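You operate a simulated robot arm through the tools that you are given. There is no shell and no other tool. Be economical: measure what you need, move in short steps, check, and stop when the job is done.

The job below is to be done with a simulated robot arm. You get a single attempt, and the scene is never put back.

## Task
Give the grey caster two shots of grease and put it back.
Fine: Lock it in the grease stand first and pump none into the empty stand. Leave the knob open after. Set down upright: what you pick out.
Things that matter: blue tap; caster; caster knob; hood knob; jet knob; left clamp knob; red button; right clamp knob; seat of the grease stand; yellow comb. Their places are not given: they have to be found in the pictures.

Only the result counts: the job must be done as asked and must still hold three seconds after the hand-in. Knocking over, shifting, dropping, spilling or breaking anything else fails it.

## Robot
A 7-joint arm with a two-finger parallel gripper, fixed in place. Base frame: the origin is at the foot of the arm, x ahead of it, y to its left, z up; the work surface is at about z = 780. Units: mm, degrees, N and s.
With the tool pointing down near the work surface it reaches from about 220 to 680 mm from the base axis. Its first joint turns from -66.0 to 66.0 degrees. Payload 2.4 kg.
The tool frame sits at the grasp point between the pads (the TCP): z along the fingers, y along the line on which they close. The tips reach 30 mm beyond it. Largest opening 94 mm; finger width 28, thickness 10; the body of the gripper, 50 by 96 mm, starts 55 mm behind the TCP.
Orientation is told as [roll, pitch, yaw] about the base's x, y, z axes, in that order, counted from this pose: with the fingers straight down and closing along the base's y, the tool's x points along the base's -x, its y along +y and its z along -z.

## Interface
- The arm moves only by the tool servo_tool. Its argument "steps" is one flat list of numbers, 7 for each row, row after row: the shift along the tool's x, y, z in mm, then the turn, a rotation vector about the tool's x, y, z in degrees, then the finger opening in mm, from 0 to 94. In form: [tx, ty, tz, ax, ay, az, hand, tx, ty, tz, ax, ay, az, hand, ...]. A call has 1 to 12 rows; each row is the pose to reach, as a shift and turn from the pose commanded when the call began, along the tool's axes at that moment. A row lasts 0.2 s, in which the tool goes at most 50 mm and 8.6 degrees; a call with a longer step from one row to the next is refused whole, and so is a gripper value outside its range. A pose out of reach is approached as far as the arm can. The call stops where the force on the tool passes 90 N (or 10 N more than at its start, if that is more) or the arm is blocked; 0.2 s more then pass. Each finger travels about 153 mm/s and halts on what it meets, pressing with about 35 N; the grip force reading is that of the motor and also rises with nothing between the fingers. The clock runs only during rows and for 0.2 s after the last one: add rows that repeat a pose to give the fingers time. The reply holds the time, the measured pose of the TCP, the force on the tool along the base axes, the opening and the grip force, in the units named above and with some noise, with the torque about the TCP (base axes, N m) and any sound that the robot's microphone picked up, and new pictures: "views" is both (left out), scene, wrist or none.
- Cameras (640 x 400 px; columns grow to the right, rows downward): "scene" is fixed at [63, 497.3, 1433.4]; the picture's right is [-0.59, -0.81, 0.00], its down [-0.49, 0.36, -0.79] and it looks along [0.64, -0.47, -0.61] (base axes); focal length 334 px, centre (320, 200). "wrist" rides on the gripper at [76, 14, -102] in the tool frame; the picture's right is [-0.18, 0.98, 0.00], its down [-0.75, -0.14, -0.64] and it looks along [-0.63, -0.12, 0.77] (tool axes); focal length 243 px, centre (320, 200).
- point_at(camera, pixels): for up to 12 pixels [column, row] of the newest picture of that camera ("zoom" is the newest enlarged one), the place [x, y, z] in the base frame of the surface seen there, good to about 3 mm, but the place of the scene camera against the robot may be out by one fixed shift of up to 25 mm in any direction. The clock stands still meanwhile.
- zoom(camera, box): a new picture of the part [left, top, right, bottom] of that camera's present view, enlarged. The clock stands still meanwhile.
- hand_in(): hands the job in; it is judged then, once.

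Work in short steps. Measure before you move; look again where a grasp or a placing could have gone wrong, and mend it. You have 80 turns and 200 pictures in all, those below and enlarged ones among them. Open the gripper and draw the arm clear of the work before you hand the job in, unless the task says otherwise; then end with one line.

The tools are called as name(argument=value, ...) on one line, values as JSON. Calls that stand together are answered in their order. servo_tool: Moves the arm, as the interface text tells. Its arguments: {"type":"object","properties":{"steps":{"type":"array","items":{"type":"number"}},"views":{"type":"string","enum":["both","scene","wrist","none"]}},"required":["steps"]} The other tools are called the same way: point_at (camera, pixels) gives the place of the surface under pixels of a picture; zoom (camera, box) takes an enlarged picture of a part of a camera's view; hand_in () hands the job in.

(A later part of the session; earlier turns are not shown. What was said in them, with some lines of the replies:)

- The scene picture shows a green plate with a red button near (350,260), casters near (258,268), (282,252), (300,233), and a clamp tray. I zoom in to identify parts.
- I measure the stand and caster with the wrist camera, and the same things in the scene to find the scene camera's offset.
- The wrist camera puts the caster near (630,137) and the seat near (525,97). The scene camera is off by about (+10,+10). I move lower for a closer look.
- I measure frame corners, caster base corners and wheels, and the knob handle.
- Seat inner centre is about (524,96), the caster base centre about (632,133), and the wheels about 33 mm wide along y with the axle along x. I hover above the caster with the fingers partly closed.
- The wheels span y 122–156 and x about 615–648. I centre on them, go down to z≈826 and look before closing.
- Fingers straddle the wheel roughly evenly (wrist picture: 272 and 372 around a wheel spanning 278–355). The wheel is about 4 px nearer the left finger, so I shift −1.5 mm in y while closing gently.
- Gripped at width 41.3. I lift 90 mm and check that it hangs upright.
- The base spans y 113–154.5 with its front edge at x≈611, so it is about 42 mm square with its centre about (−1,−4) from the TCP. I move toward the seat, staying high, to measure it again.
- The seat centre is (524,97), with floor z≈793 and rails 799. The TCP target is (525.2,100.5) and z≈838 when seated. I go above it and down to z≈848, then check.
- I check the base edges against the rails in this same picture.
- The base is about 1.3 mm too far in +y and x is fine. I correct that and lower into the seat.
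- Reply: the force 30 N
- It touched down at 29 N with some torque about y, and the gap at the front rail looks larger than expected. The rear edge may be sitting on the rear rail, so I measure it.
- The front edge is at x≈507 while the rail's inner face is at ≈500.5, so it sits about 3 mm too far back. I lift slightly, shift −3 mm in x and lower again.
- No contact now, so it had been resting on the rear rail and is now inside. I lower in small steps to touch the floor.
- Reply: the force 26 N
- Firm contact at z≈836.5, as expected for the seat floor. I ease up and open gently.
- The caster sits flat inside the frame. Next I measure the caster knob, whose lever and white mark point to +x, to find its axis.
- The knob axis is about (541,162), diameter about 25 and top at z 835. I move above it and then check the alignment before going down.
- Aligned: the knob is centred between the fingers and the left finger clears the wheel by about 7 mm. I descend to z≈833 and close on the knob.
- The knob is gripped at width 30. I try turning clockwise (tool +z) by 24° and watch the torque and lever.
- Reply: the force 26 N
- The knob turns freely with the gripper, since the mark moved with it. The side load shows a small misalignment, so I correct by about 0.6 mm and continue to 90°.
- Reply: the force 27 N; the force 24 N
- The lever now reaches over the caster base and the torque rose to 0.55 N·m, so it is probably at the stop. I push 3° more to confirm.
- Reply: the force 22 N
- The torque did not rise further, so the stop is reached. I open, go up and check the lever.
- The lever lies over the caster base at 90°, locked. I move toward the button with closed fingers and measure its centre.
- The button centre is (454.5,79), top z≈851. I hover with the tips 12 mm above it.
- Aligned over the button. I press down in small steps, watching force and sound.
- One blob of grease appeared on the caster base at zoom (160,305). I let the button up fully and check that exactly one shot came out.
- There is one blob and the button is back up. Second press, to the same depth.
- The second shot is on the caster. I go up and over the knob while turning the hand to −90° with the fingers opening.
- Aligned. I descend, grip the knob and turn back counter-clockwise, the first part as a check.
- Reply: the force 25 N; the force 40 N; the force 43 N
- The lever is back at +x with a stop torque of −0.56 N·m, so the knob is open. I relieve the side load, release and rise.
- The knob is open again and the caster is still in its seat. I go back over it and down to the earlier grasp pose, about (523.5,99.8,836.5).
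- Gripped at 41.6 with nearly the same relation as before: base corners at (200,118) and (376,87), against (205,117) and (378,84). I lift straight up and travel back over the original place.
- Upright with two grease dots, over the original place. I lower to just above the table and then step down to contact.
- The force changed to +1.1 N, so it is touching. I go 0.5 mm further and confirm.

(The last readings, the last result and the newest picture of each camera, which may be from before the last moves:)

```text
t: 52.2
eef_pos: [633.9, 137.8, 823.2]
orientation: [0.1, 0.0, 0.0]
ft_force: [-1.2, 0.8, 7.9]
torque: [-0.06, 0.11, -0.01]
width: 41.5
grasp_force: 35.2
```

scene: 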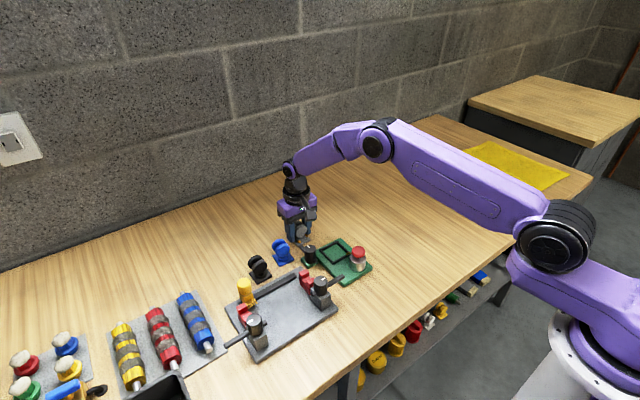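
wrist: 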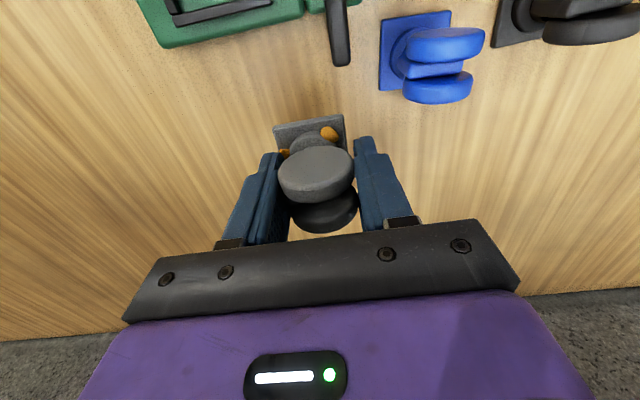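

Contact is firm. I ease up 0.3 mm and open gently, then rise straight up.

servo_tool(steps=[0, 0, -0.3, 0, 0, 0, 20, 0, 0, -0.3, 0, 0, 0, 42, 0, 0, -0.3, 0, 0, 0, 47, 0, 0, -0.3, 0, 0, 0, 56, 0, 0, -0.3, 0, 0, 0, 58, 0, 0, -25, 0, 0, 0, 58, 0, 0, -60, 0, 0, 0, 58, 10, 0, -105, 0, 0, 0, 60, 50, 0, -125, 0, 0, 0, 60, 90, 0, -125, 0, 0, 0, 60])

zoom(camera="scene", box=[250, 205, 378, 285])

zoom(camera="wrist", box=[220, 70, 420, 230])

```text
t: 54.4
eef_pos: [541.4, 139.2, 945.7]
orientation: [-0.1, 0.0, 0.0]
ft_force: [0.0, -1.2, 0.0]
torque: [-0.05, 0.0, 0.02]
width: 60.0
grasp_force: 0.1
```

scene: 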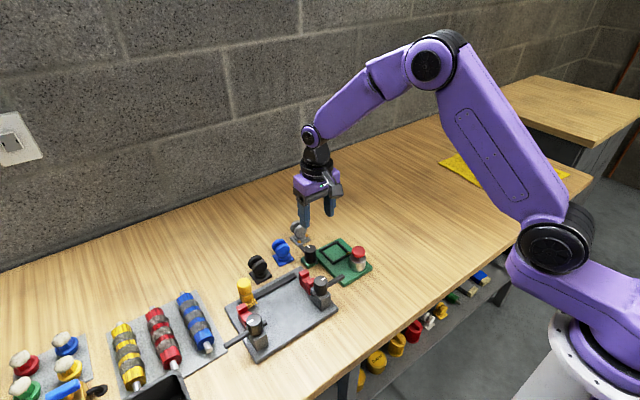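
wrist: 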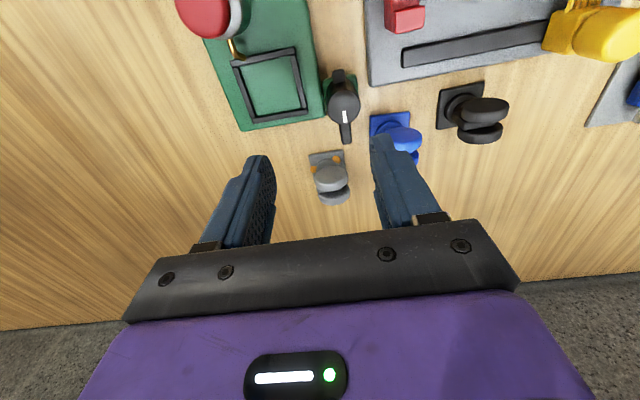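

```text
5.00 times, centred on (314, 245) of scene
```

zoom: 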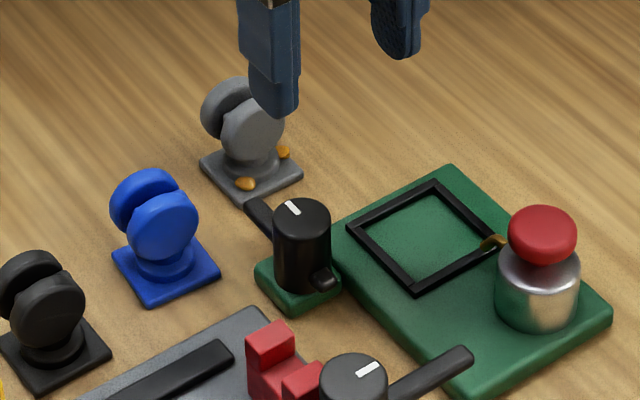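

```text
2.50 times, centred on (320, 150) of wrist
```

zoom: 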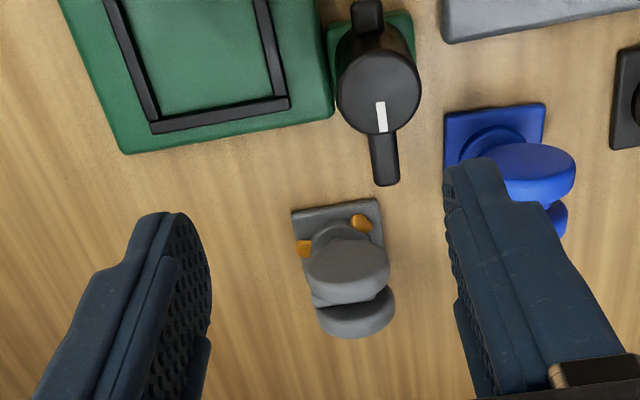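

The caster stands upright in its original place with two grease dots, the knob is open and the stand is clean. I draw the arm up clear with the gripper open.

servo_tool(steps=[20, -10, -40, 0, 0, 0, 80, 50, -25, -75, 0, 0, 0, 94, 80, -40, -110, 0, 0, 0, 94, 110, -50, -145, 0, 0, 0, 94], views="scene")

```text
t: 55.4
eef_pos: [431.9, 89.2, 1090.7]
orientation: [0.0, 0.0, -0.1]
ft_force: [0.0, 0.2, -0.6]
torque: [-0.01, 0.02, 0.02]
width: 94.3
grasp_force: 0.1
```

scene: 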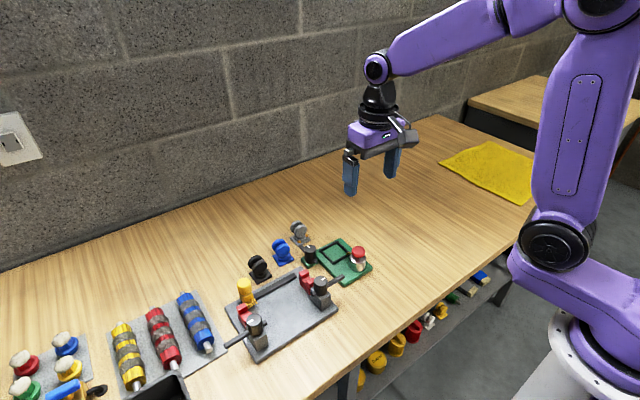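

The picture shows the caster upright at (300,233) and the arm clear, so I hand in.

hand_in()

```text
The job is handed in.
```

The grey caster was locked in the stand, given two shots of grease and set back upright in its original place; the knob is left open and no grease went into the empty stand.
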